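You operate a simulated robot arm through the tools that you are given. There is no shell and no other tool. Be economical: measure what you need, move in short steps, check, and stop when the job is done.

You are at the controls of a simulated robot arm. One attempt, no reset.

Task
Blow the water out of the air block's bowl, then set 6 bar.
Fine: first heater off and air down to 2 bar on the display; shut the bowl valve before the air goes up.

It is judged by the outcome, as a careful person would: the job done as asked, and still so three seconds after it is handed in. It fails if anything else is knocked over, pushed out of place, dropped, spilled or broken.

Robot
A 6-joint arm with a two-finger parallel gripper, fixed in place. Base frame: the origin is at the foot of the arm, x ahead of it, y to its left, z up. Lengths are in mm, angles in rad, forces in N, time in s.
With the tool pointing down near the work surface it reaches from about 140 to 660 mm from the base axis. Its first joint turns from -2.897 to 2.897 rad. Payload 3.91 kg.
The tool frame sits at the grasp point between the pads (the TCP): z along the fingers, y along the line on which they close. The tips reach 30 mm beyond it. The gripper opens to 110 mm. The fingers are 20 mm wide and 10 mm thick; the gripper's body (48 by 112 mm) begins 55 mm behind the TCP.
Orientation is that of the tool frame in the base frame, as a unit quaternion [x, y, z, w]. With the fingers straight down and closing along the base's y, the tool's x points along the base's -x, its y along +y and its z along -z.

Tools
- The arm moves only by the tool send_rows. Its argument "targets" is a list of rows, each an object of numbers (a shift or turn left out is 0, a gripper value left out holds the last): "x", "y", "z": the shift along the tool's x, y, z in units of 400 mm (1.0 is 400 mm); "rx", "ry", "rz": the turn, a rotation vector about the tool's x, y, z in units of 45 degrees (1.0 is 45 degrees); "grip": the opening in per cent of the stroke, from 0 (shut) to 100 (fully open). In form: [{"x": .., "y": .., "z": .., "rx": .., "ry": .., "rz": .., "grip": ..}, ...]. A call has 1 to 20 rows; each row is the pose to reach, as a shift and turn from the pose commanded when the call began, along the tool's axes at that moment. A call with a number of a shift or a turn outside -1 to 1 is refused whole. Rows are played at 5 a second. More than 50 mm and 0.15 rad between two rows, or a gripper value outside its range, and nothing of the call is played. A pose out of reach is approached as far as the arm can. The call stops where the force on the tool passes 90 N (or 10 N more than at its start, if that is more) or the arm is blocked; 0.2 s more then pass. The fingers move at their own pace (about 45 mm/s each) and stop on an object; they squeeze with about 36 N. The grip force told is the motor's: it shows also when the fingers shut on nothing. Time passes only in rows, and 0.2 s behind the last, so rows that repeat a pose let the fingers close. The reply holds the time, the measured pose of the TCP, the force on the tool along the base axes, the opening and the grip force, in the units named above and with some noise, and new pictures: "show" is both (left out), scene, wrist or none.
- Cameras (640 x 400 px; columns grow to the right, rows downward): "scene" is fixed at [57.2, 492.2, 1269.9]; the picture's right is [-0.81, -0.59, 0.00], its down [-0.19, 0.26, -0.95] and it looks along [0.56, -0.76, -0.32] (base axes); focal length 266 px, centre (320, 200). "wrist" rides on the gripper at [-36, 0, -57] in the tool frame; the picture's right is [0.00, -1.00, 0.00], its down [0.97, 0.00, -0.24] and it looks along [0.24, 0.00, 0.97] (tool axes); focal length 218 px, centre (320, 200). There is no depth. A picture from a camera that has moved, and an enlarged one, comes with that camera's place and axes in the base frame and with its lens. The place of the scene camera against the robot may be out by one fixed shift of up to 25 mm in any direction.
- slide_trunk(by): slides the trunk up (or, below 0, down) by that many mm; the arm rides with it, the base frame stays. It gives what a move gives, with no picture.
- inspect(camera, box): a new picture of the part [left, top, right, bottom] of that camera's present view, enlarged. The clock stands still meanwhile.
- sign_off(): hands the job in; it is judged then, once.

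Go step by step. Nothing tells you positions but the pictures and the camera data: compare them with the known pose of the tool, close in by small moves and look again before you grip or let go. The budget is 120 turns and 170 pictures, counting those below and the enlarged ones. Unless the task says otherwise, let go and move clear before handing in, and close with one line.

The tools are called by a JSON object that holds its "op" and its "data". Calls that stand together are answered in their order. send_rows: Moves the arm, as the interface text tells. Its arguments: {"type":"object","properties":{"targets":{"type":"array"},"show":{"type":"string","enum":["both","scene","wrist","none"]}},"required":["targets"]} The other tools are called the same way: slide_trunk (by) slides the trunk up or down; inspect (camera, box) takes an enlarged picture of a part of a camera's view; sign_off () hands the job in.

At the start:

```text
time_s: 0.0
tcp_pos: [372.4, -139.0, 1288.2]
ee_rot: [-0.001, 1.0, 0.0, 0.0]
wrist_force: [0.1, 0.4, 1.0]
opening: 110.2
grip_force: 0.0
trunk travel left (down, up): [-464.0, 126.0]
```

scene: 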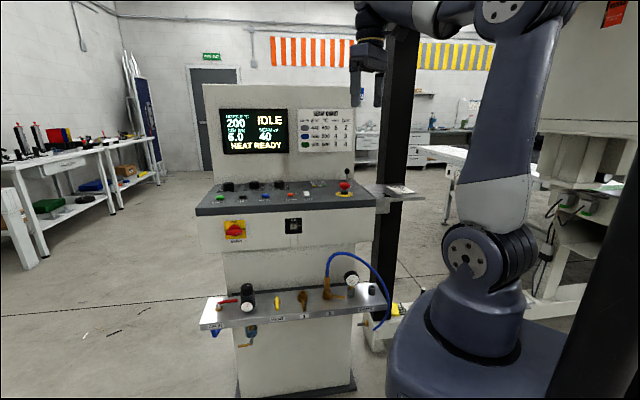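
wrist: 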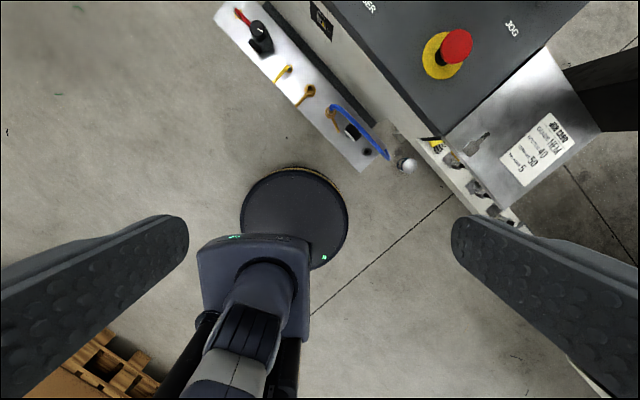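

I see a machine with a display, a sloped console with knobs and buttons, and a lower shelf with air fittings. I'll enlarge the relevant parts first.

{"op": "inspect", "data": {"camera": "scene", "box": [200, 95, 370, 165]}}

{"op": "inspect", "data": {"camera": "scene", "box": [190, 165, 390, 250]}}

{"op": "inspect", "data": {"camera": "scene", "box": [190, 245, 410, 355]}}

{"op": "inspect", "data": {"camera": "wrist", "box": [200, 0, 600, 220]}}

```text
3.76 times, centred on (285, 130) of scene
camera zoom: at [57.2, 492.2, 1269.9], right [-0.81, -0.59, 0.0], down [-0.19, 0.26, -0.95], along [0.56, -0.76, -0.32], focal length 1003 px, centre (452, 464)
```

zoom: 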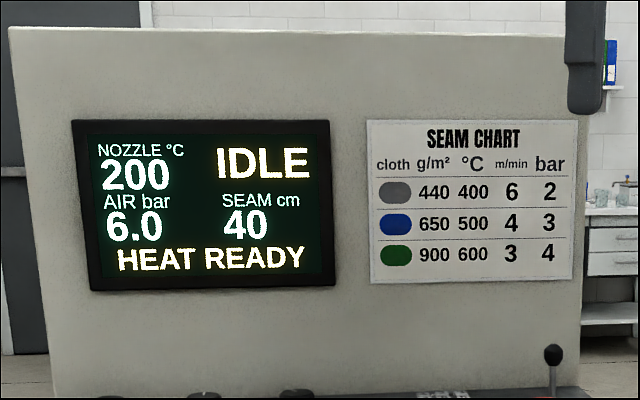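

```text
3.20 times, centred on (290, 208) of scene
camera zoom: at [57.2, 492.2, 1269.9], right [-0.81, -0.59, 0.0], down [-0.19, 0.26, -0.95], along [0.56, -0.76, -0.32], focal length 853 px, centre (416, 176)
```

zoom: 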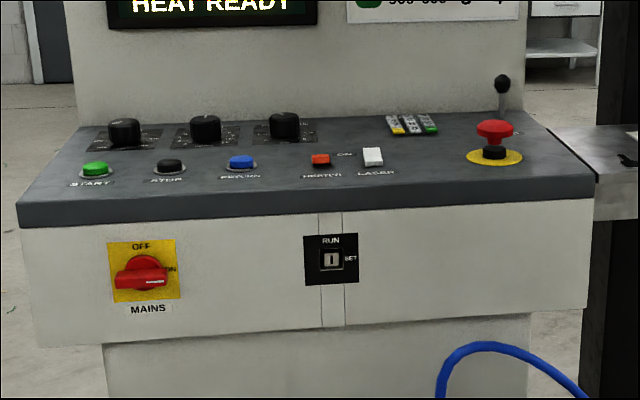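

```text
2.91 times, centred on (300, 300) of scene
camera zoom: at [57.2, 492.2, 1269.9], right [-0.81, -0.59, 0.0], down [-0.19, 0.26, -0.95], along [0.56, -0.76, -0.32], focal length 775 px, centre (378, -91)
```

zoom: 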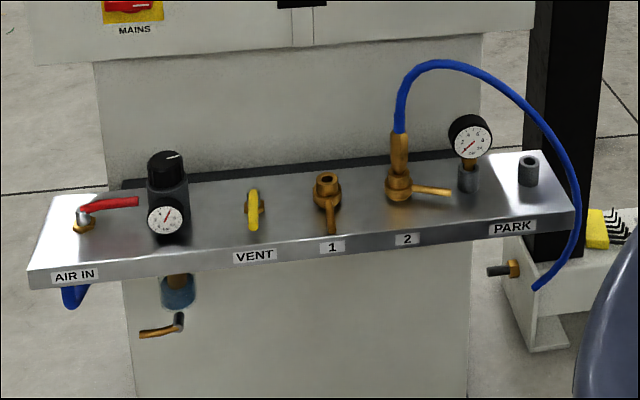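

```text
1.60 times, centred on (400, 110) of wrist
camera zoom: at [408.5, -138.6, 1346.7], right [0.0, -1.0, 0.0], down [-0.97, 0.0, 0.24], along [-0.24, 0.0, -0.97], focal length 349 px, centre (192, 344)
```

zoom: 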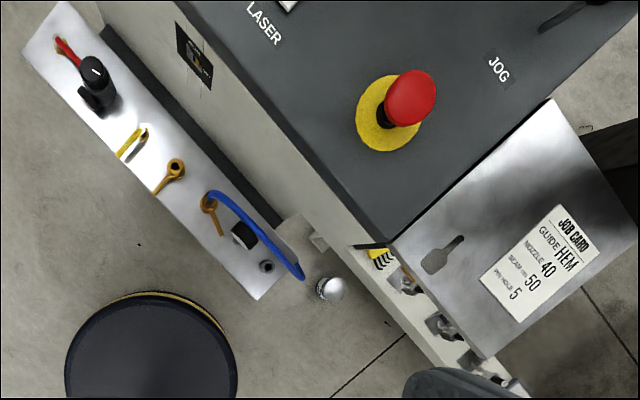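

The heater is an orange rocker marked ON, and the bowl with its brass drain lever hangs below the regulator. I'll turn the tool by about 45° to face the machine squarely and look down at the console.

{"op": "send_rows", "data": {"targets": [{"rz": 0.18}, {"rz": 0.36}, {"rz": 0.54}, {"rz": 0.72}, {"rz": 0.9}, {"rz": 1.0}], "show": "both"}}

```text
time_s: 1.4
tcp_pos: [371.8, -138.5, 1289.2]
ee_rot: [0.384, 0.923, 0.0, 0.0]
wrist_force: [0.5, 0.0, -0.4]
opening: 110.3
grip_force: 0.1
trunk travel left (down, up): [-464.0, 126.0]
camera wrist: at [397.7, -164.1, 1346.8], right [-0.71, -0.71, 0.0], down [-0.68, 0.69, 0.24], along [-0.17, 0.17, -0.97], focal length 218 px, centre (320, 200)
```

scene: 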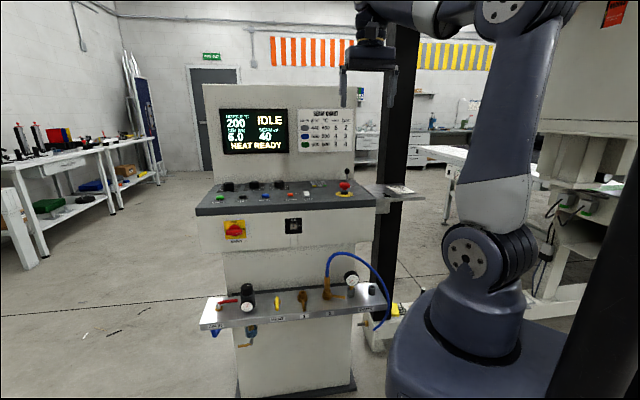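
wrist: 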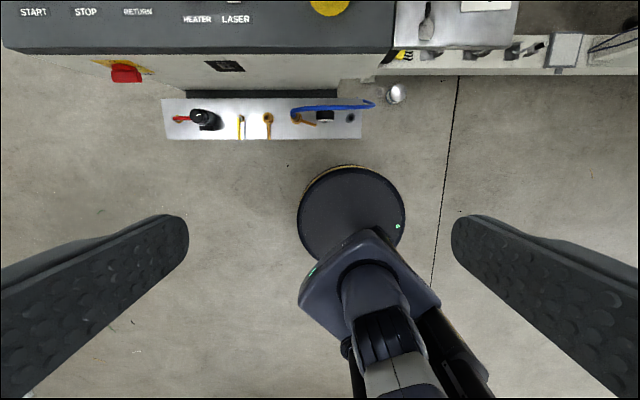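

The machine now lines up well with the tool axes. Next I tilt the tool toward it and shift left to view the console closely.

{"op": "send_rows", "data": {"targets": [{"ry": -0.15, "y": 0.08}, {"ry": -0.3, "y": 0.16}, {"ry": -0.45, "y": 0.24}, {"ry": -0.6, "y": 0.32}, {"ry": -0.75, "y": 0.4}], "show": "both"}}

```text
time_s: 2.6
tcp_pos: [486.2, -25.7, 1288.8]
ee_rot: [0.367, 0.883, -0.112, 0.27]
wrist_force: [-0.9, -0.4, -0.1]
opening: 109.9
grip_force: 0.0
trunk travel left (down, up): [-464.0, 126.0]
camera wrist: at [484.2, -24.6, 1357.2], right [-0.71, -0.71, 0.0], down [-0.66, 0.67, -0.34], along [0.24, -0.24, -0.94], focal length 218 px, centre (320, 200)
```

scene: 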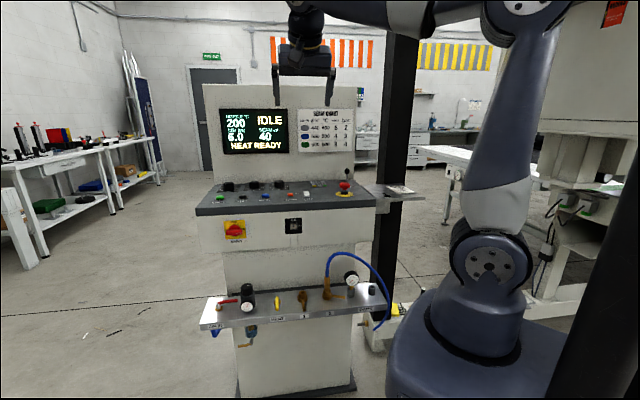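
wrist: 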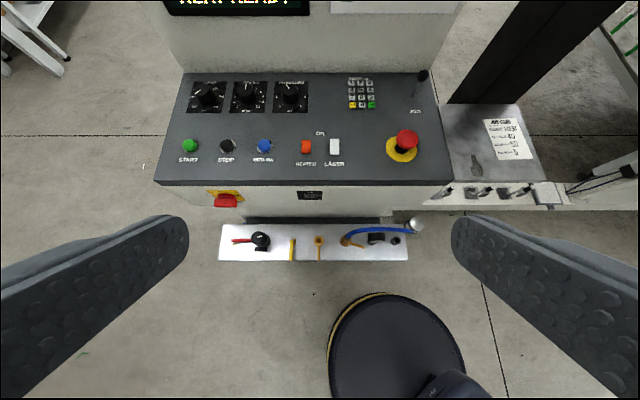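

{"op": "inspect", "data": {"camera": "wrist", "box": [150, 65, 350, 190]}}

{"op": "inspect", "data": {"camera": "wrist", "box": [210, 180, 430, 270]}}

{"op": "inspect", "data": {"camera": "scene", "box": [200, 280, 300, 355]}}

```text
3.20 times, centred on (250, 128) of wrist
camera zoom: at [484.2, -24.6, 1357.2], right [-0.71, -0.71, 0.0], down [-0.66, 0.67, -0.34], along [0.24, -0.24, -0.94], focal length 698 px, centre (544, 432)
```

zoom: 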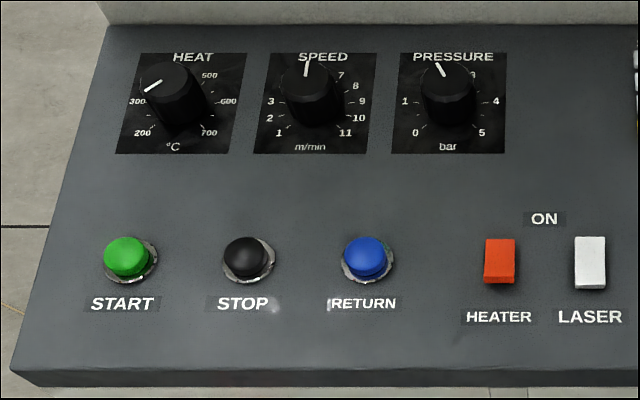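

```text
2.91 times, centred on (320, 225) of wrist
camera zoom: at [484.2, -24.6, 1357.2], right [-0.71, -0.71, 0.0], down [-0.66, 0.67, -0.34], along [0.24, -0.24, -0.94], focal length 635 px, centre (320, 127)
```

zoom: 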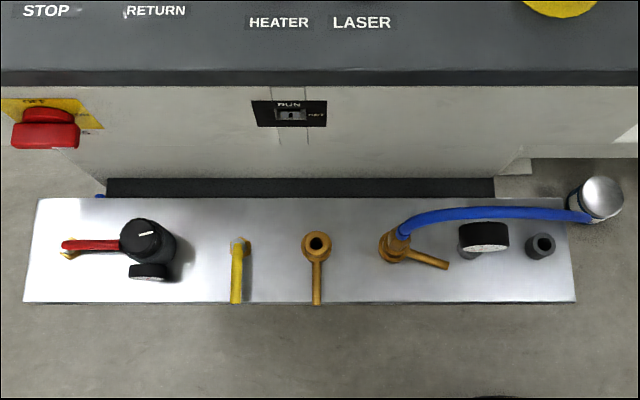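

```text
5.33 times, centred on (250, 318) of scene
camera zoom: at [57.2, 492.2, 1269.9], right [-0.81, -0.59, 0.0], down [-0.19, 0.26, -0.95], along [0.56, -0.76, -0.32], focal length 1421 px, centre (693, -427)
```

zoom: 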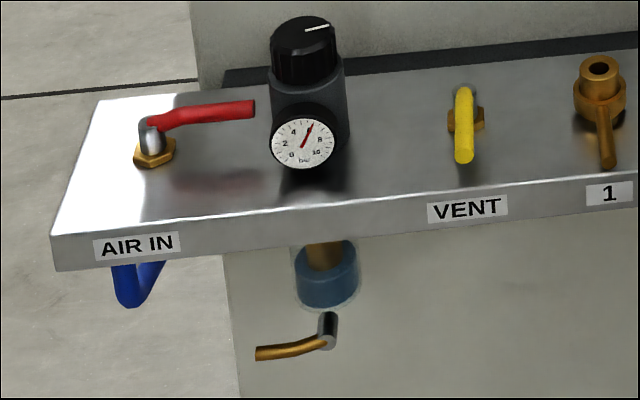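

The display's air figure matches the block regulator's own gauge, so that knob on the shelf is the one for air. The heater rocker is at roughly (687, -187, 965), and I'll approach it with shut fingers.

{"op": "send_rows", "data": {"targets": [{"z": 0.114, "x": -0.013, "y": 0.012, "grip": 0}, {"z": 0.228, "x": -0.026, "y": 0.024}, {"z": 0.342, "x": -0.04, "y": 0.036}, {"z": 0.456, "x": -0.053, "y": 0.048}, {"z": 0.57, "x": -0.066, "y": 0.06}, {"z": 0.682, "x": -0.08, "y": 0.07}, {"z": 0.682, "x": -0.08, "y": 0.07}], "show": "both"}}

```text
time_s: 4.2
tcp_pos: [631.6, -130.3, 1079.4]
ee_rot: [0.366, 0.884, -0.112, 0.268]
wrist_force: [0.2, -0.2, -0.1]
opening: 0.0
grip_force: 31.9
trunk travel left (down, up): [-464.0, 126.0]
camera wrist: at [630.6, -129.8, 1148.4], right [-0.71, -0.71, 0.0], down [-0.66, 0.67, -0.34], along [0.24, -0.24, -0.94], focal length 218 px, centre (320, 200)
```

scene: 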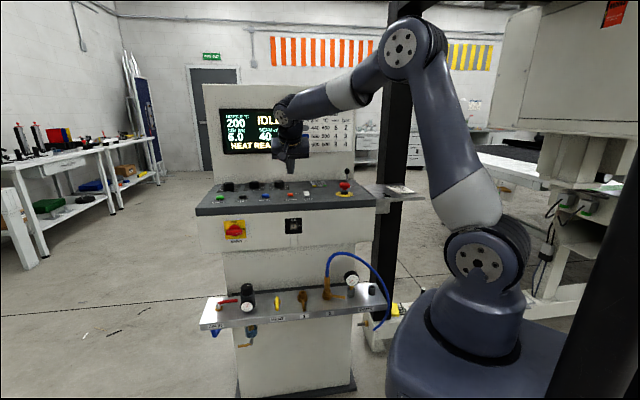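
wrist: 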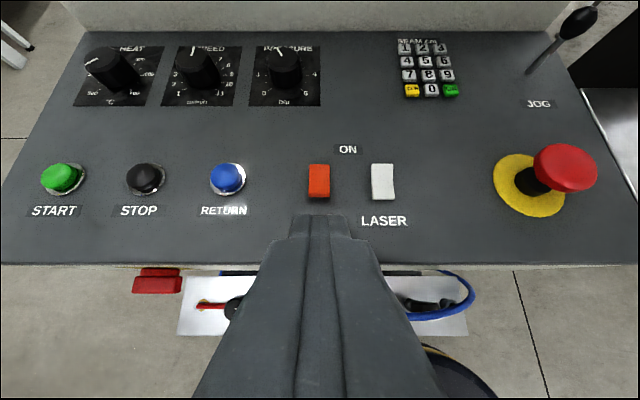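

{"op": "inspect", "data": {"camera": "wrist", "box": [280, 135, 420, 225]}}

{"op": "inspect", "data": {"camera": "scene", "box": [265, 165, 345, 215]}}

```text
4.44 times, centred on (350, 180) of wrist
camera zoom: at [630.6, -129.8, 1148.4], right [-0.71, -0.71, 0.0], down [-0.66, 0.67, -0.34], along [0.24, -0.24, -0.94], focal length 970 px, centre (187, 289)
```

zoom: 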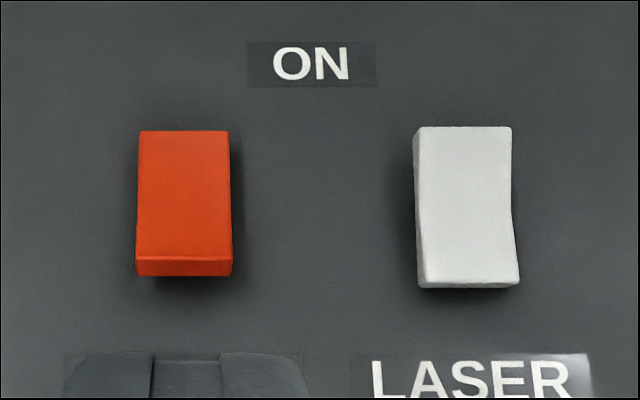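

```text
8.00 times, centred on (305, 190) of scene
camera zoom: at [57.2, 492.2, 1269.9], right [-0.81, -0.59, 0.0], down [-0.19, 0.26, -0.95], along [0.56, -0.76, -0.32], focal length 2132 px, centre (440, 280)
```

zoom: 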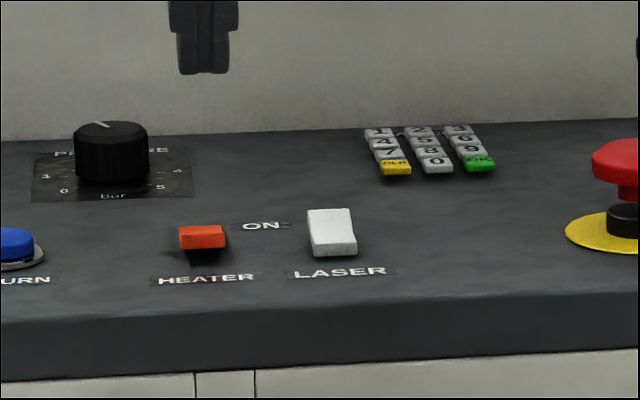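

The heater rocker's near end is raised (ON); the laser's is down (OFF), so I must press the near end of the heater rocker. First I hover just above it.

{"op": "send_rows", "data": {"targets": [{"z": 0.09, "x": -0.014}, {"z": 0.18, "x": -0.028}, {"z": 0.264, "x": -0.04}], "show": "both"}}

{"op": "inspect", "data": {"camera": "scene", "box": [265, 165, 345, 215]}}

```text
time_s: 5.0
tcp_pos: [682.5, -182.8, 1001.1]
ee_rot: [0.366, 0.884, -0.112, 0.269]
wrist_force: [0.1, -0.1, -0.7]
opening: 0.1
grip_force: 35.9
trunk travel left (down, up): [-464.0, 126.0]
camera wrist: at [680.8, -181.3, 1069.9], right [-0.71, -0.71, 0.0], down [-0.66, 0.67, -0.34], along [0.24, -0.24, -0.94], focal length 218 px, centre (320, 200)
```

scene: 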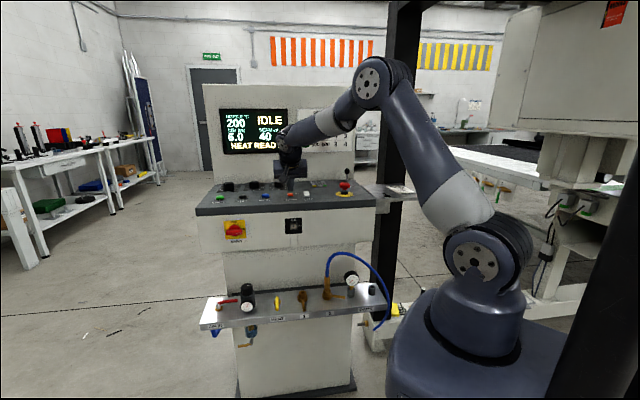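
wrist: 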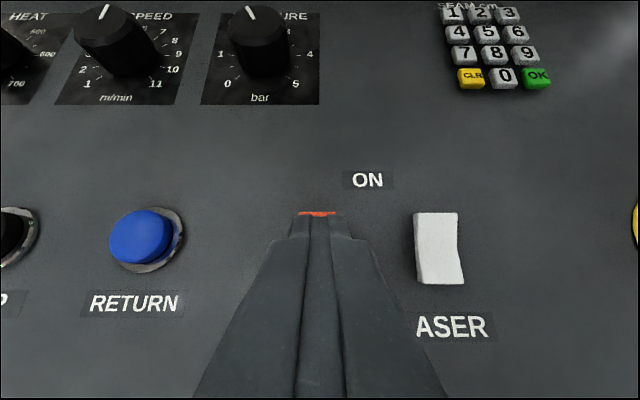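

```text
8.00 times, centred on (305, 190) of scene
camera zoom: at [57.2, 492.2, 1269.9], right [-0.81, -0.59, 0.0], down [-0.19, 0.26, -0.95], along [0.56, -0.76, -0.32], focal length 2132 px, centre (440, 280)
```

zoom: 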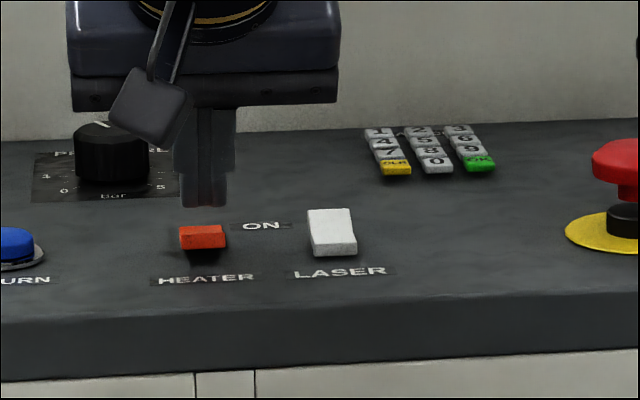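

The tip is centred over the rocker's near half. I press straight down in small steps.

{"op": "send_rows", "data": {"targets": [{"z": 0.0208, "x": 0.0139}, {"z": 0.0333, "x": 0.0222}, {"z": 0.0437, "x": 0.0292}, {"z": 0.052, "x": 0.0347}, {"z": 0.0603, "x": 0.0403}], "show": "scene"}}

{"op": "inspect", "data": {"camera": "scene", "box": [265, 165, 345, 215]}}

```text
time_s: 6.2
tcp_pos: [681.3, -182.4, 989.0]
ee_rot: [0.366, 0.88, -0.109, 0.282]
wrist_force: [-13.4, 5.2, 70.9]
opening: 0.0
grip_force: 35.8
trunk travel left (down, up): [-464.0, 126.0]
```

scene: 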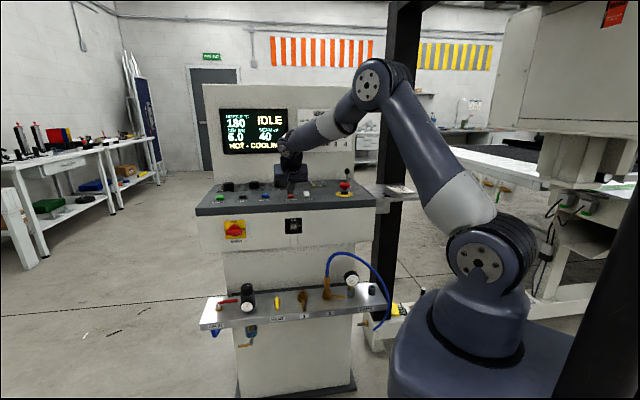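

```text
8.00 times, centred on (305, 190) of scene
camera zoom: at [57.2, 492.2, 1269.9], right [-0.81, -0.59, 0.0], down [-0.19, 0.26, -0.95], along [0.56, -0.76, -0.32], focal length 2132 px, centre (440, 280)
```

zoom: 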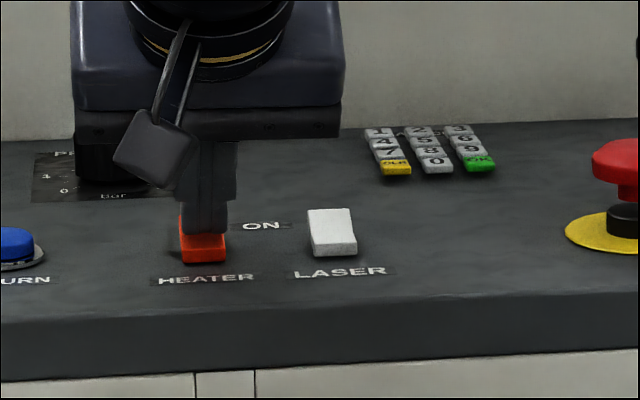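

The heater is off: the display shows 180 and HOT-COOLING. I'll lift off, back away and move left, to a viewing pose in front of the air block.

{"op": "send_rows", "data": {"targets": [{"z": -0.0625, "x": -0.042}, {"z": -0.125, "x": -0.083}, {"z": -0.17, "x": -0.015, "y": 0.05}, {"z": -0.215, "x": 0.053, "y": 0.1}, {"z": -0.26, "x": 0.12, "y": 0.15, "ry": -0.05}, {"z": -0.305, "x": 0.188, "y": 0.2, "ry": -0.1}, {"z": -0.35, "x": 0.256, "y": 0.25, "ry": -0.15}, {"z": -0.396, "x": 0.324, "y": 0.3, "ry": -0.2}, {"z": -0.44, "x": 0.39, "y": 0.36, "ry": -0.25}, {"z": -0.487, "x": 0.459, "y": 0.4175, "ry": -0.25}], "show": "both"}}

```text
time_s: 8.4
tcp_pos: [616.8, 121.4, 1032.3]
ee_rot: [0.354, 0.853, -0.147, 0.354]
wrist_force: [-0.5, 0.6, -0.6]
opening: 0.1
grip_force: 36.1
trunk travel left (down, up): [-464.0, 126.0]
camera wrist: at [605.6, 131.7, 1098.0], right [-0.71, -0.71, 0.0], down [-0.6, 0.61, -0.52], along [0.37, -0.37, -0.86], focal length 218 px, centre (320, 200)
```

scene: 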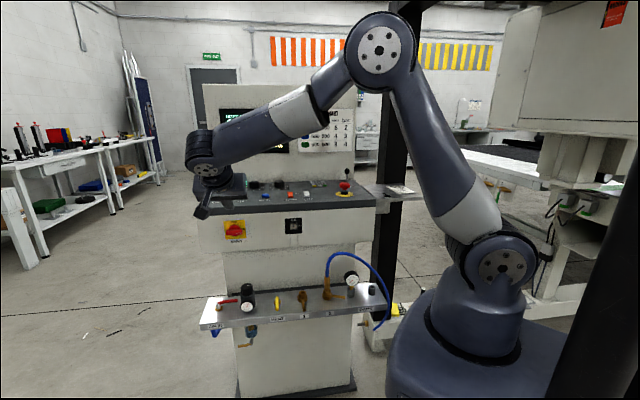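
wrist: 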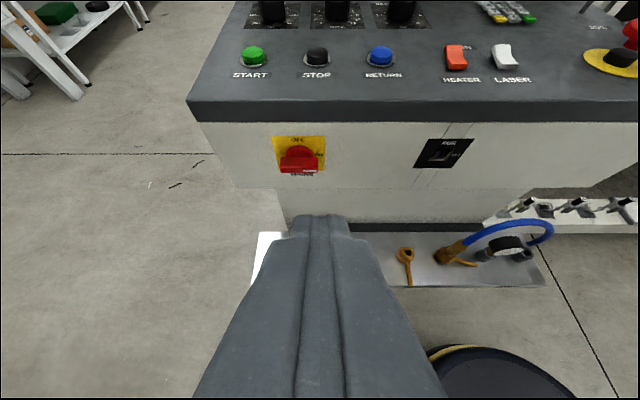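

I'm in front of the regulator, clear of the machine. I'll slide the trunk down 250 so the arm drops to shelf height and stops blocking the display.

{"op": "slide_trunk", "data": {"by": -230}}

{"op": "send_rows", "data": {"targets": [{"z": -0.06, "x": 0.06, "grip": 65}, {"z": -0.12, "x": 0.12}, {"z": -0.12, "x": 0.12}, {"z": -0.12, "x": 0.12}], "show": "both"}}

```text
time_s: 10.8
tcp_pos: [616.1, 121.4, 800.4]
ee_rot: [0.353, 0.854, -0.146, 0.354]
wrist_force: [0.1, 0.2, -0.9]
opening: 0.0
grip_force: 35.9
trunk travel left (down, up): [-234.0, 356.0]
```

```text
time_s: 11.8
tcp_pos: [566.4, 168.6, 800.5]
ee_rot: [0.354, 0.853, -0.146, 0.354]
wrist_force: [-0.1, 0.1, 0.1]
opening: 71.5
grip_force: 0.1
trunk travel left (down, up): [-234.0, 356.0]
camera wrist: at [556.8, 179.3, 867.7], right [-0.71, -0.71, 0.0], down [-0.61, 0.61, -0.52], along [0.36, -0.37, -0.86], focal length 218 px, centre (320, 200)
```

scene: 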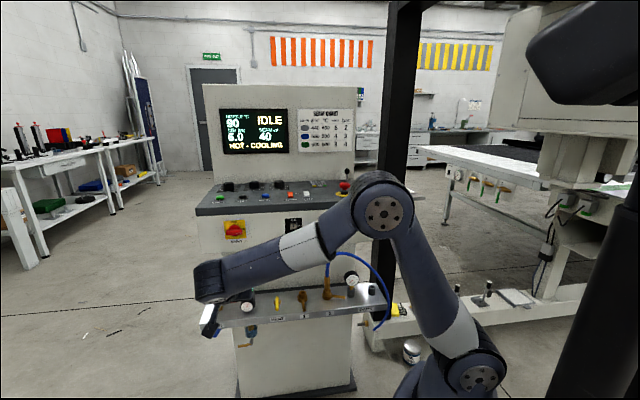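
wrist: 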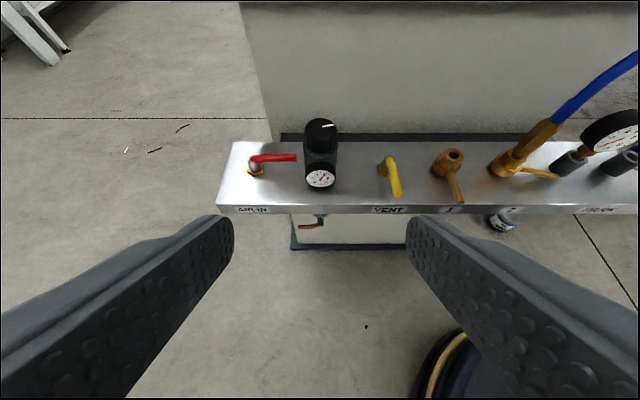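

{"op": "inspect", "data": {"camera": "wrist", "box": [220, 105, 420, 235]}}

```text
3.08 times, centred on (320, 170) of wrist
camera zoom: at [556.8, 179.3, 867.7], right [-0.71, -0.71, 0.0], down [-0.61, 0.61, -0.52], along [0.36, -0.37, -0.86], focal length 672 px, centre (320, 292)
```

zoom: 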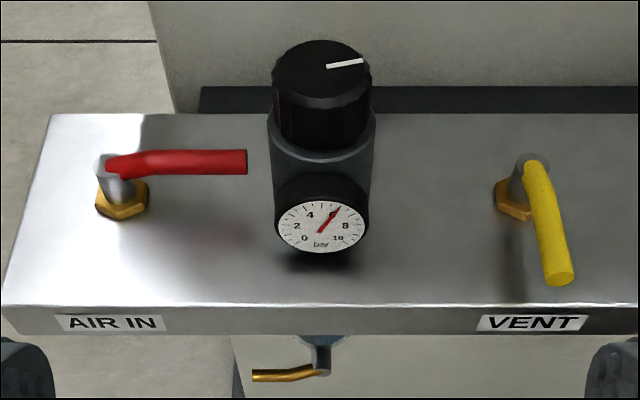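

Knob: axis at about (709, 25), top at z≈684, diameter about 40. I line up at 45° from the front, stopping just short of it to check.

{"op": "send_rows", "data": {"targets": [{"z": 0.1, "x": -0.045}, {"z": 0.2, "x": -0.09}, {"z": 0.3, "x": -0.135}, {"z": 0.4, "x": -0.135, "grip": 60}], "show": "both"}}

```text
time_s: 12.8
tcp_pos: [676.4, 61.8, 725.7]
ee_rot: [0.354, 0.853, -0.146, 0.353]
wrist_force: [-0.3, 0.7, 0.8]
opening: 66.2
grip_force: 0.1
trunk travel left (down, up): [-234.0, 356.0]
camera wrist: at [665.5, 72.5, 792.9], right [-0.71, -0.71, 0.0], down [-0.6, 0.61, -0.52], along [0.37, -0.36, -0.86], focal length 218 px, centre (320, 200)
```

scene: 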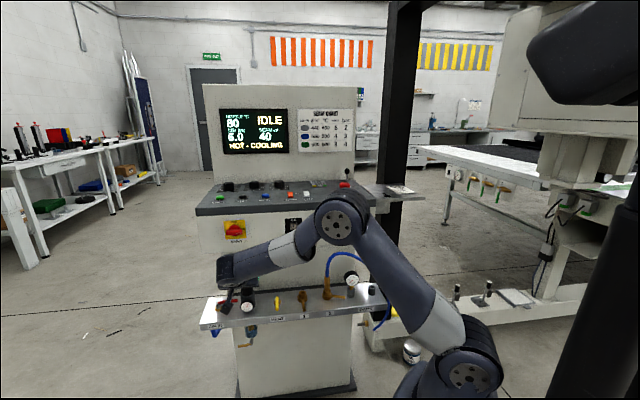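
wrist: 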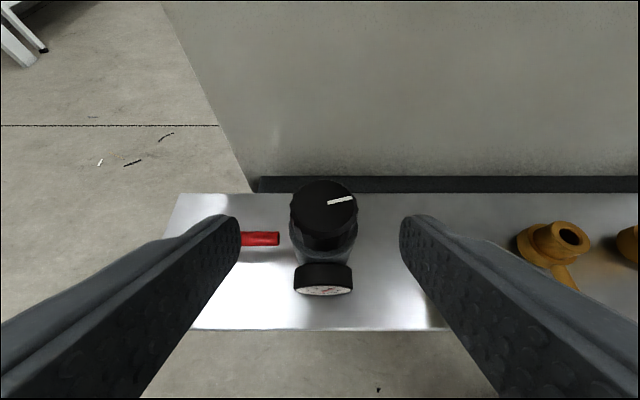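

Alignment is good to about 2 mm. I insert and close on the knob.

{"op": "send_rows", "data": {"targets": [{"z": 0.06, "x": 0.003, "y": -0.005}, {"z": 0.12, "x": 0.006, "y": -0.005}, {"z": 0.12, "x": 0.006, "y": -0.005, "grip": 0}, {"z": 0.12, "x": 0.006, "y": -0.005}, {"z": 0.12, "x": 0.006, "y": -0.005}], "show": "wrist"}}

{"op": "inspect", "data": {"camera": "scene", "box": [200, 95, 370, 165]}}

```text
time_s: 14.0
tcp_pos: [697.6, 38.6, 688.7]
ee_rot: [0.354, 0.853, -0.147, 0.354]
wrist_force: [3.0, 0.6, -2.7]
opening: 39.5
grip_force: 45.1
trunk travel left (down, up): [-234.0, 356.0]
camera wrist: at [686.3, 48.6, 756.7], right [-0.71, -0.71, 0.0], down [-0.61, 0.61, -0.52], along [0.37, -0.37, -0.86], focal length 218 px, centre (320, 200)
```

wrist: 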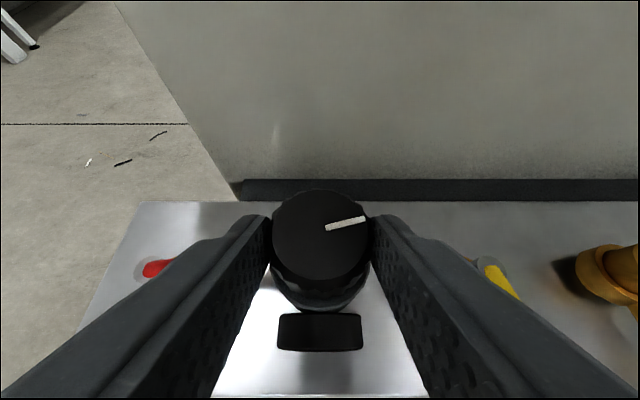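

```text
3.76 times, centred on (285, 130) of scene
camera zoom: at [57.2, 492.2, 1269.9], right [-0.81, -0.59, 0.0], down [-0.19, 0.26, -0.95], along [0.56, -0.76, -0.32], focal length 1003 px, centre (452, 464)
```

zoom: 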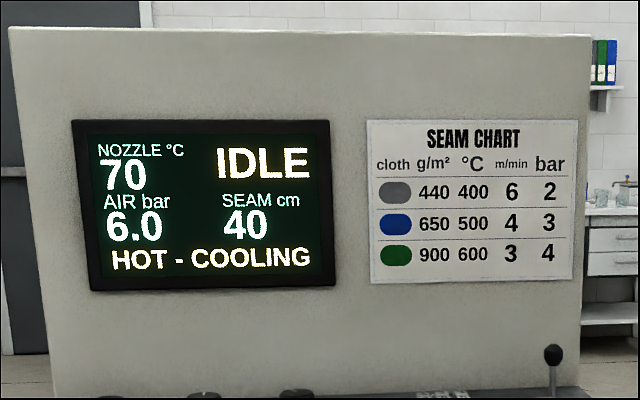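

The knob is held. I turn it counter-clockwise (from above) by 30° about its own axis and read the display.

{"op": "send_rows", "data": {"targets": [{"rx": -0.118, "rz": -0.118, "y": -0.0046}, {"rx": -0.236, "rz": -0.236, "y": -0.009, "x": -0.001, "z": 0.001}, {"rx": -0.354, "rz": -0.354, "y": -0.0134, "x": -0.002, "z": 0.002}, {"rx": -0.471, "rz": -0.471, "y": -0.0175, "x": -0.0033, "z": 0.0033}], "show": "wrist"}}

{"op": "inspect", "data": {"camera": "scene", "box": [200, 95, 370, 165]}}

```text
time_s: 15.0
tcp_pos: [693.4, 31.2, 690.8]
ee_rot: [0.12, 0.916, -0.05, 0.379]
wrist_force: [-1.8, -2.5, -3.8]
opening: 39.3
grip_force: 44.6
trunk travel left (down, up): [-234.0, 356.0]
camera wrist: at [678.3, 34.7, 756.8], right [-0.26, -0.97, 0.0], down [-0.83, 0.22, -0.52], along [0.5, -0.13, -0.86], focal length 218 px, centre (320, 200)
```

wrist: 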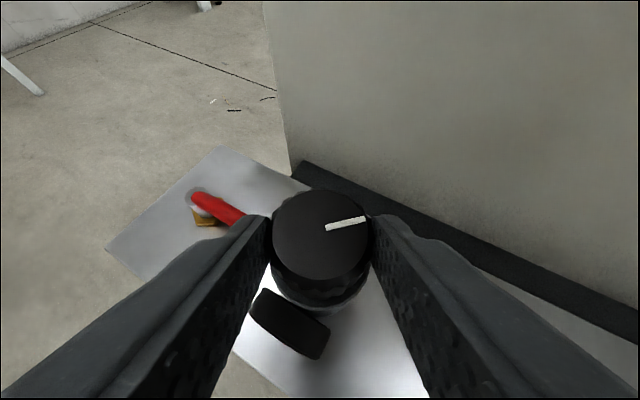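

```text
3.76 times, centred on (285, 130) of scene
camera zoom: at [57.2, 492.2, 1269.9], right [-0.81, -0.59, 0.0], down [-0.19, 0.26, -0.95], along [0.56, -0.76, -0.32], focal length 1003 px, centre (452, 464)
```

zoom: 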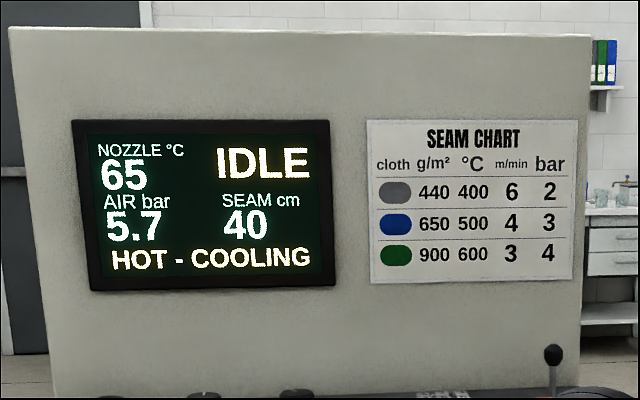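

Knob turns with the gripper and air drops (5.7), so counter-clockwise is down. I continue another 30°.

{"op": "send_rows", "data": {"targets": [{"rx": -0.118, "rz": -0.118, "y": -0.0046}, {"rx": -0.236, "rz": -0.236, "y": -0.009, "x": -0.001, "z": 0.001}, {"rx": -0.354, "rz": -0.354, "y": -0.0134, "x": -0.002, "z": 0.002}, {"rx": -0.471, "rz": -0.471, "y": -0.0175, "x": -0.0033, "z": 0.0033}, {"rx": -0.471, "rz": -0.471, "y": -0.0175, "x": -0.0033, "z": 0.0033}], "show": "wrist"}}

{"op": "inspect", "data": {"camera": "scene", "box": [200, 95, 370, 165]}}

```text
time_s: 16.2
tcp_pos: [690.8, 23.4, 688.5]
ee_rot: [-0.1, 0.921, 0.042, 0.374]
wrist_force: [8.4, 1.3, 13.5]
opening: 39.3
grip_force: 45.1
out of reach, approached as far as the arm can: row 3
trunk travel left (down, up): [-234.0, 356.0]
camera wrist: at [677.5, 19.6, 756.4], right [0.22, -0.98, 0.0], down [-0.84, -0.19, -0.51], along [0.49, 0.11, -0.86], focal length 218 px, centre (320, 200)
```

wrist: 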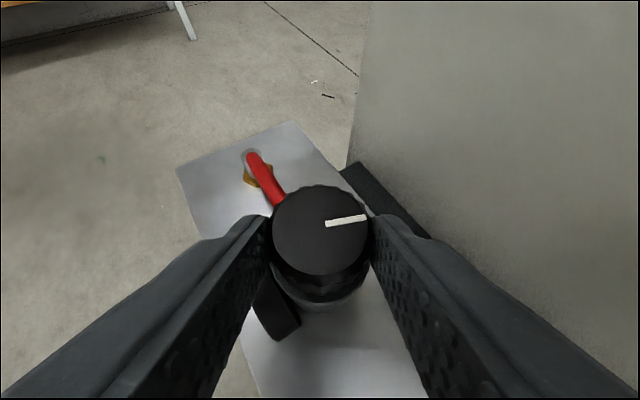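

```text
3.76 times, centred on (285, 130) of scene
camera zoom: at [57.2, 492.2, 1269.9], right [-0.81, -0.59, 0.0], down [-0.19, 0.26, -0.95], along [0.56, -0.76, -0.32], focal length 1003 px, centre (452, 464)
```

zoom: 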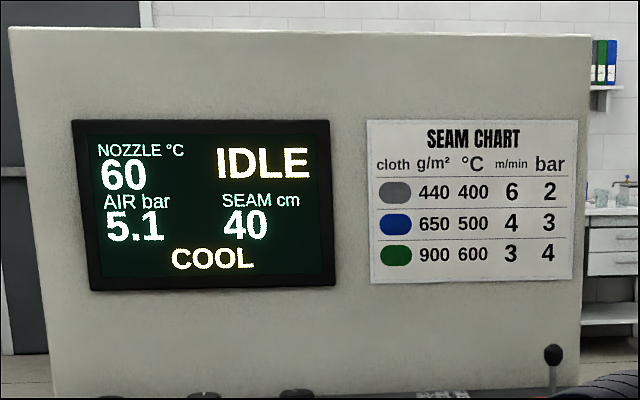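

Air is falling (5.1), but I've reached the end of the wrist's sweep. I open the fingers here and swing back before taking a new bite.

{"op": "send_rows", "data": {"targets": [{"grip": 55}, {"grip": 55}, {"rx": 0.1257, "rz": 0.1257, "y": 0.0049}, {"rx": 0.251, "rz": 0.251, "y": 0.0096, "x": -0.001, "z": 0.001}, {"rx": 0.377, "rz": 0.377, "y": 0.0142, "x": -0.0021, "z": 0.0021}, {"rx": 0.503, "rz": 0.503, "y": 0.0185, "x": -0.0038, "z": 0.0038}, {"rx": 0.628, "rz": 0.628, "y": 0.0225, "x": -0.0058, "z": 0.0058}, {"rx": 0.754, "rz": 0.754, "y": 0.026, "x": -0.0082, "z": 0.0082}, {"rx": 0.88, "rz": 0.88, "y": 0.029, "x": -0.0109, "z": 0.0109}], "show": "both"}}

```text
time_s: 18.2
tcp_pos: [696.6, 37.2, 690.2]
ee_rot: [0.326, 0.865, -0.135, 0.358]
wrist_force: [0.0, -0.4, 0.1]
opening: 60.3
grip_force: 0.0
out of reach, approached as far as the arm can: row 4
trunk travel left (down, up): [-234.0, 356.0]
camera wrist: at [684.9, 46.6, 757.6], right [-0.66, -0.75, 0.0], down [-0.64, 0.56, -0.52], along [0.39, -0.34, -0.86], focal length 218 px, centre (320, 200)
```

scene: 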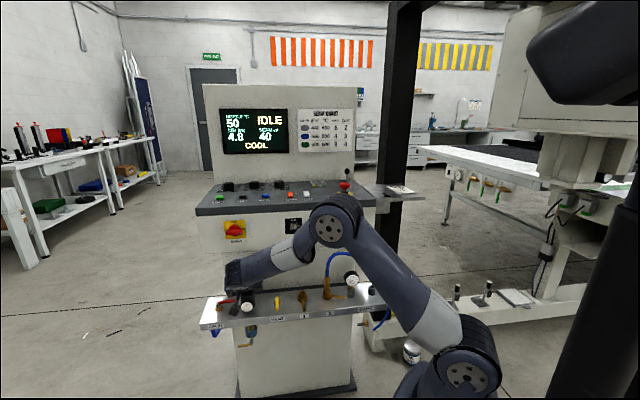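
wrist: 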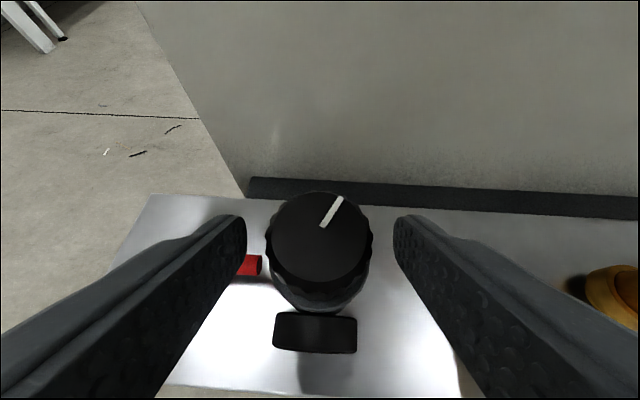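

Settled at 4.8 bar (about 48° per bar). I swing further back for a longer stroke.

{"op": "send_rows", "data": {"targets": [{"rx": 0.1257, "rz": 0.1257, "y": 0.0049}, {"rx": 0.251, "rz": 0.251, "y": 0.0096, "x": -0.001, "z": 0.001}, {"rx": 0.377, "rz": 0.377, "y": 0.0142, "x": -0.0021, "z": 0.0021}, {"rx": 0.503, "rz": 0.503, "y": 0.0185, "x": -0.0038, "z": 0.0038}, {"rx": 0.628, "rz": 0.628, "y": 0.0225, "x": -0.0058, "z": 0.0058}, {"rx": 0.754, "rz": 0.754, "y": 0.026, "x": -0.0082, "z": 0.0082}], "show": "both"}}

```text
time_s: 19.6
tcp_pos: [706.4, 42.5, 690.5]
ee_rot: [0.649, 0.657, -0.269, 0.273]
wrist_force: [-0.1, 0.2, 0.6]
opening: 60.5
grip_force: 0.0
trunk travel left (down, up): [-234.0, 356.0]
camera wrist: at [706.0, 56.3, 757.8], right [-1.0, -0.01, 0.0], down [-0.01, 0.86, -0.52], along [0.01, -0.52, -0.86], focal length 218 px, centre (320, 200)
```

scene: 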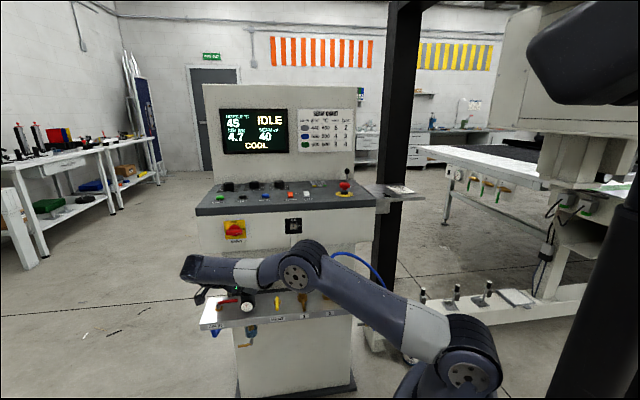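
wrist: 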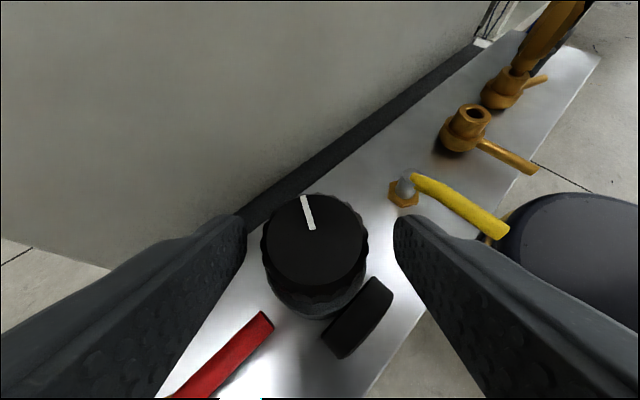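

{"op": "send_rows", "data": {"targets": [{"grip": 0}, {"grip": 0}, {"grip": 0}, {"rx": -0.1257, "rz": -0.1257, "y": -0.0049}, {"rx": -0.251, "rz": -0.251, "y": -0.0096, "x": -0.001, "z": 0.001}, {"rx": -0.377, "rz": -0.377, "y": -0.0142, "x": -0.0021, "z": 0.0021}, {"rx": -0.503, "rz": -0.503, "y": -0.0185, "x": -0.0038, "z": 0.0038}, {"rx": -0.628, "rz": -0.628, "y": -0.0225, "x": -0.0058, "z": 0.0058}, {"rx": -0.754, "rz": -0.754, "y": -0.026, "x": -0.0082, "z": 0.0082}], "show": "none"}}

{"op": "send_rows", "data": {"targets": [{"rx": -0.1257, "rz": -0.1257, "y": -0.0049}, {"rx": -0.251, "rz": -0.251, "y": -0.0096, "x": -0.001, "z": 0.001}, {"rx": -0.377, "rz": -0.377, "y": -0.0142, "x": -0.0021, "z": 0.0021}, {"rx": -0.503, "rz": -0.503, "y": -0.0185, "x": -0.0038, "z": 0.0038}, {"rx": -0.628, "rz": -0.628, "y": -0.0225, "x": -0.0058, "z": 0.0058}, {"rx": -0.754, "rz": -0.754, "y": -0.026, "x": -0.0082, "z": 0.0082}, {"rx": -0.754, "rz": -0.754, "y": -0.026, "x": -0.0082, "z": 0.0082}, {"rx": -0.754, "rz": -0.754, "y": -0.026, "x": -0.0082, "z": 0.0082}], "show": "both"}}

```text
time_s: 21.6
tcp_pos: [697.4, 36.9, 690.7]
ee_rot: [0.323, 0.866, -0.134, 0.359]
wrist_force: [20.1, -3.4, 1.0]
opening: 39.5
grip_force: 44.6
trunk travel left (down, up): [-234.0, 356.0]
```

```text
time_s: 23.4
tcp_pos: [692.2, 25.0, 691.1]
ee_rot: [-0.056, 0.922, 0.024, 0.382]
wrist_force: [1.2, -11.6, 7.7]
opening: 39.2
grip_force: 45.2
out of reach, approached as far as the arm can: row 6
trunk travel left (down, up): [-234.0, 356.0]
camera wrist: at [677.5, 22.8, 757.5], right [0.12, -0.99, 0.0], down [-0.85, -0.1, -0.52], along [0.51, 0.06, -0.86], focal length 218 px, centre (320, 200)
```

scene: 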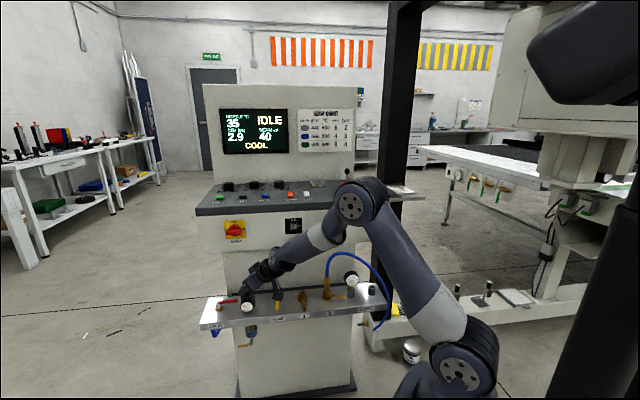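
wrist: 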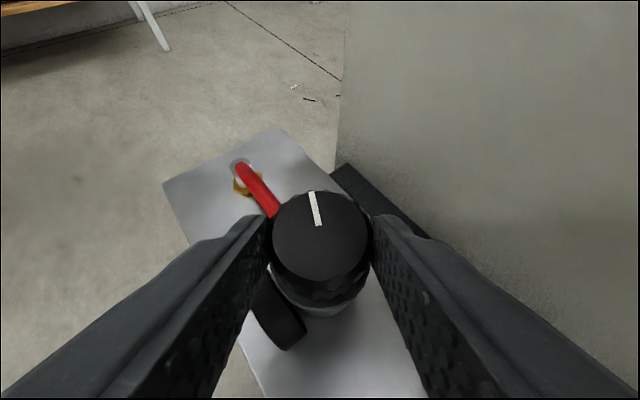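

Air reads 2.9 and may still be settling. I release, swing back, and read it again.

{"op": "send_rows", "data": {"targets": [{"grip": 55}, {"grip": 55}, {"rx": 0.1257, "rz": 0.1257, "y": 0.0049}, {"rx": 0.251, "rz": 0.251, "y": 0.0096, "x": -0.001, "z": 0.001}, {"rx": 0.377, "rz": 0.377, "y": 0.0142, "x": -0.0021, "z": 0.0021}, {"rx": 0.503, "rz": 0.503, "y": 0.0185, "x": -0.0038, "z": 0.0038}, {"rx": 0.628, "rz": 0.628, "y": 0.0225, "x": -0.0058, "z": 0.0058}, {"rx": 0.754, "rz": 0.754, "y": 0.026, "x": -0.0082, "z": 0.0082}], "show": "wrist"}}

{"op": "inspect", "data": {"camera": "scene", "box": [200, 95, 370, 165]}}

```text
time_s: 25.2
tcp_pos: [695.9, 36.7, 690.0]
ee_rot: [0.325, 0.865, -0.134, 0.358]
wrist_force: [0.2, -0.3, -0.4]
opening: 60.4
grip_force: 0.0
out of reach, approached as far as the arm can: row 3
trunk travel left (down, up): [-234.0, 356.0]
camera wrist: at [684.9, 46.3, 757.5], right [-0.66, -0.75, 0.0], down [-0.64, 0.56, -0.52], along [0.39, -0.34, -0.86], focal length 218 px, centre (320, 200)
```

wrist: 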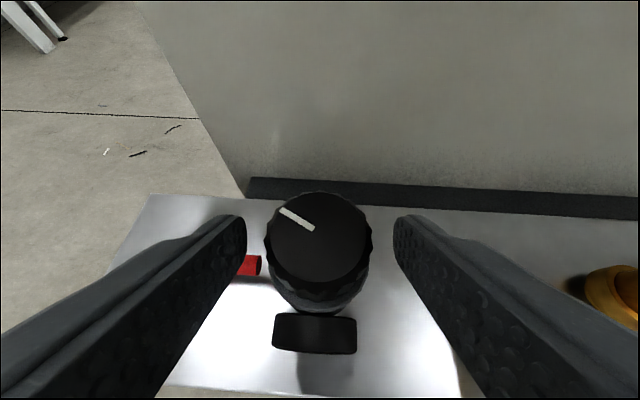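

```text
3.76 times, centred on (285, 130) of scene
camera zoom: at [57.2, 492.2, 1269.9], right [-0.81, -0.59, 0.0], down [-0.19, 0.26, -0.95], along [0.56, -0.76, -0.32], focal length 1003 px, centre (452, 464)
```

zoom: 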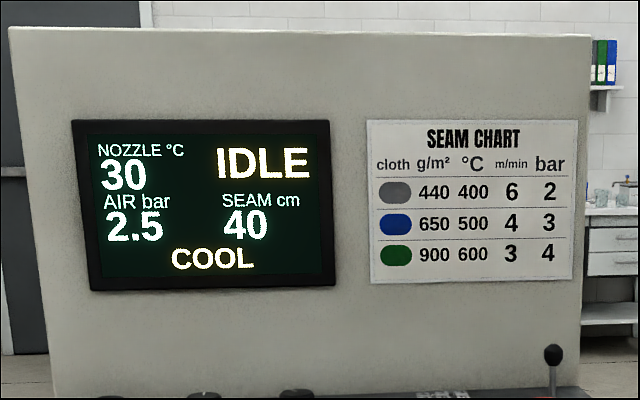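

{"op": "send_rows", "data": {"targets": [{"grip": 0}, {"grip": 0}, {"grip": 0}, {"grip": 0}, {"grip": 0}], "show": "none"}}

{"op": "inspect", "data": {"camera": "scene", "box": [200, 95, 370, 165]}}

```text
time_s: 26.4
tcp_pos: [696.8, 35.9, 690.4]
ee_rot: [0.325, 0.865, -0.135, 0.358]
wrist_force: [2.7, 2.6, 0.5]
opening: 39.0
grip_force: 45.5
trunk travel left (down, up): [-234.0, 356.0]
```

```text
3.76 times, centred on (285, 130) of scene
camera zoom: at [57.2, 492.2, 1269.9], right [-0.81, -0.59, 0.0], down [-0.19, 0.26, -0.95], along [0.56, -0.76, -0.32], focal length 1003 px, centre (452, 464)
```

zoom: 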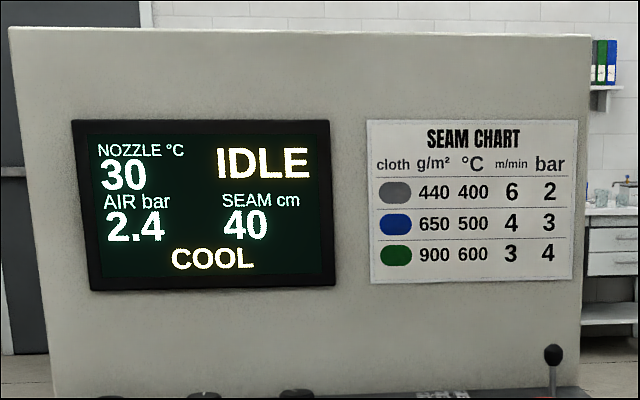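

2.4 bar settled (about 43°/bar); I turn another 17° and let it settle.

{"op": "send_rows", "data": {"targets": [{"rx": -0.1257, "rz": -0.1257, "y": -0.0049}, {"rx": -0.26, "rz": -0.26, "y": -0.01, "x": -0.001, "z": 0.001}, {"rx": -0.26, "rz": -0.26, "y": -0.01, "x": -0.001, "z": 0.001}, {"rx": -0.26, "rz": -0.26, "y": -0.01, "x": -0.001, "z": 0.001}, {"rx": -0.26, "rz": -0.26, "y": -0.01, "x": -0.001, "z": 0.001}, {"rx": -0.26, "rz": -0.26, "y": -0.01, "x": -0.001, "z": 0.001}, {"rx": -0.26, "rz": -0.26, "y": -0.01, "x": -0.001, "z": 0.001}], "show": "none"}}

{"op": "inspect", "data": {"camera": "scene", "box": [200, 95, 370, 165]}}

```text
time_s: 28.0
tcp_pos: [694.5, 32.6, 689.6]
ee_rot: [0.196, 0.903, -0.081, 0.374]
wrist_force: [-2.3, 0.2, 5.4]
opening: 39.0
grip_force: 45.1
trunk travel left (down, up): [-234.0, 356.0]
```

```text
3.76 times, centred on (285, 130) of scene
camera zoom: at [57.2, 492.2, 1269.9], right [-0.81, -0.59, 0.0], down [-0.19, 0.26, -0.95], along [0.56, -0.76, -0.32], focal length 1003 px, centre (452, 464)
```

zoom: 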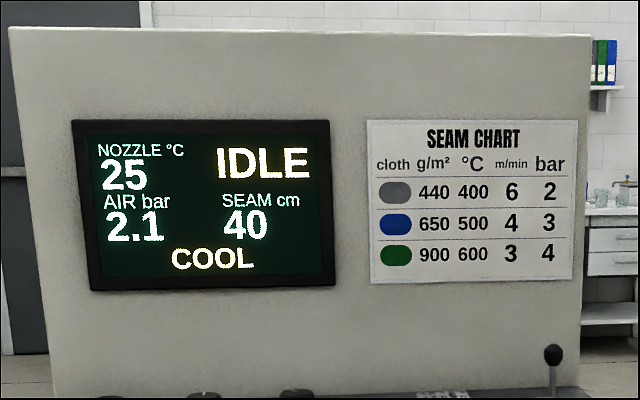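

{"op": "send_rows", "data": {"targets": [{"grip": 0}, {"grip": 0}, {"grip": 0}, {"grip": 0}, {"grip": 0}], "show": "none"}}

{"op": "inspect", "data": {"camera": "scene", "box": [200, 95, 370, 165]}}

```text
time_s: 29.2
tcp_pos: [693.3, 33.8, 690.2]
ee_rot: [0.196, 0.903, -0.081, 0.374]
wrist_force: [-2.6, -1.3, 3.6]
opening: 39.2
grip_force: 44.8
trunk travel left (down, up): [-234.0, 356.0]
```

```text
3.76 times, centred on (285, 130) of scene
camera zoom: at [57.2, 492.2, 1269.9], right [-0.81, -0.59, 0.0], down [-0.19, 0.26, -0.95], along [0.56, -0.76, -0.32], focal length 1003 px, centre (452, 464)
```

zoom: 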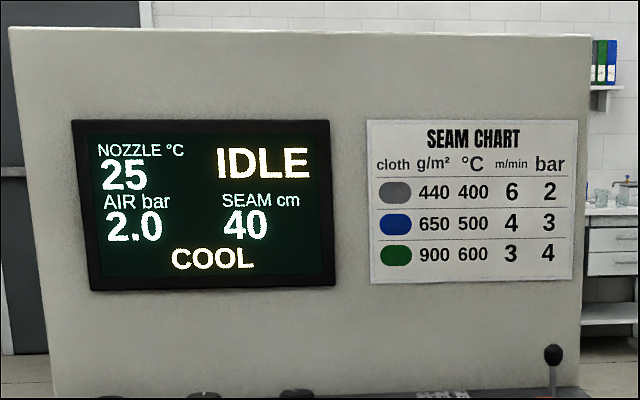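

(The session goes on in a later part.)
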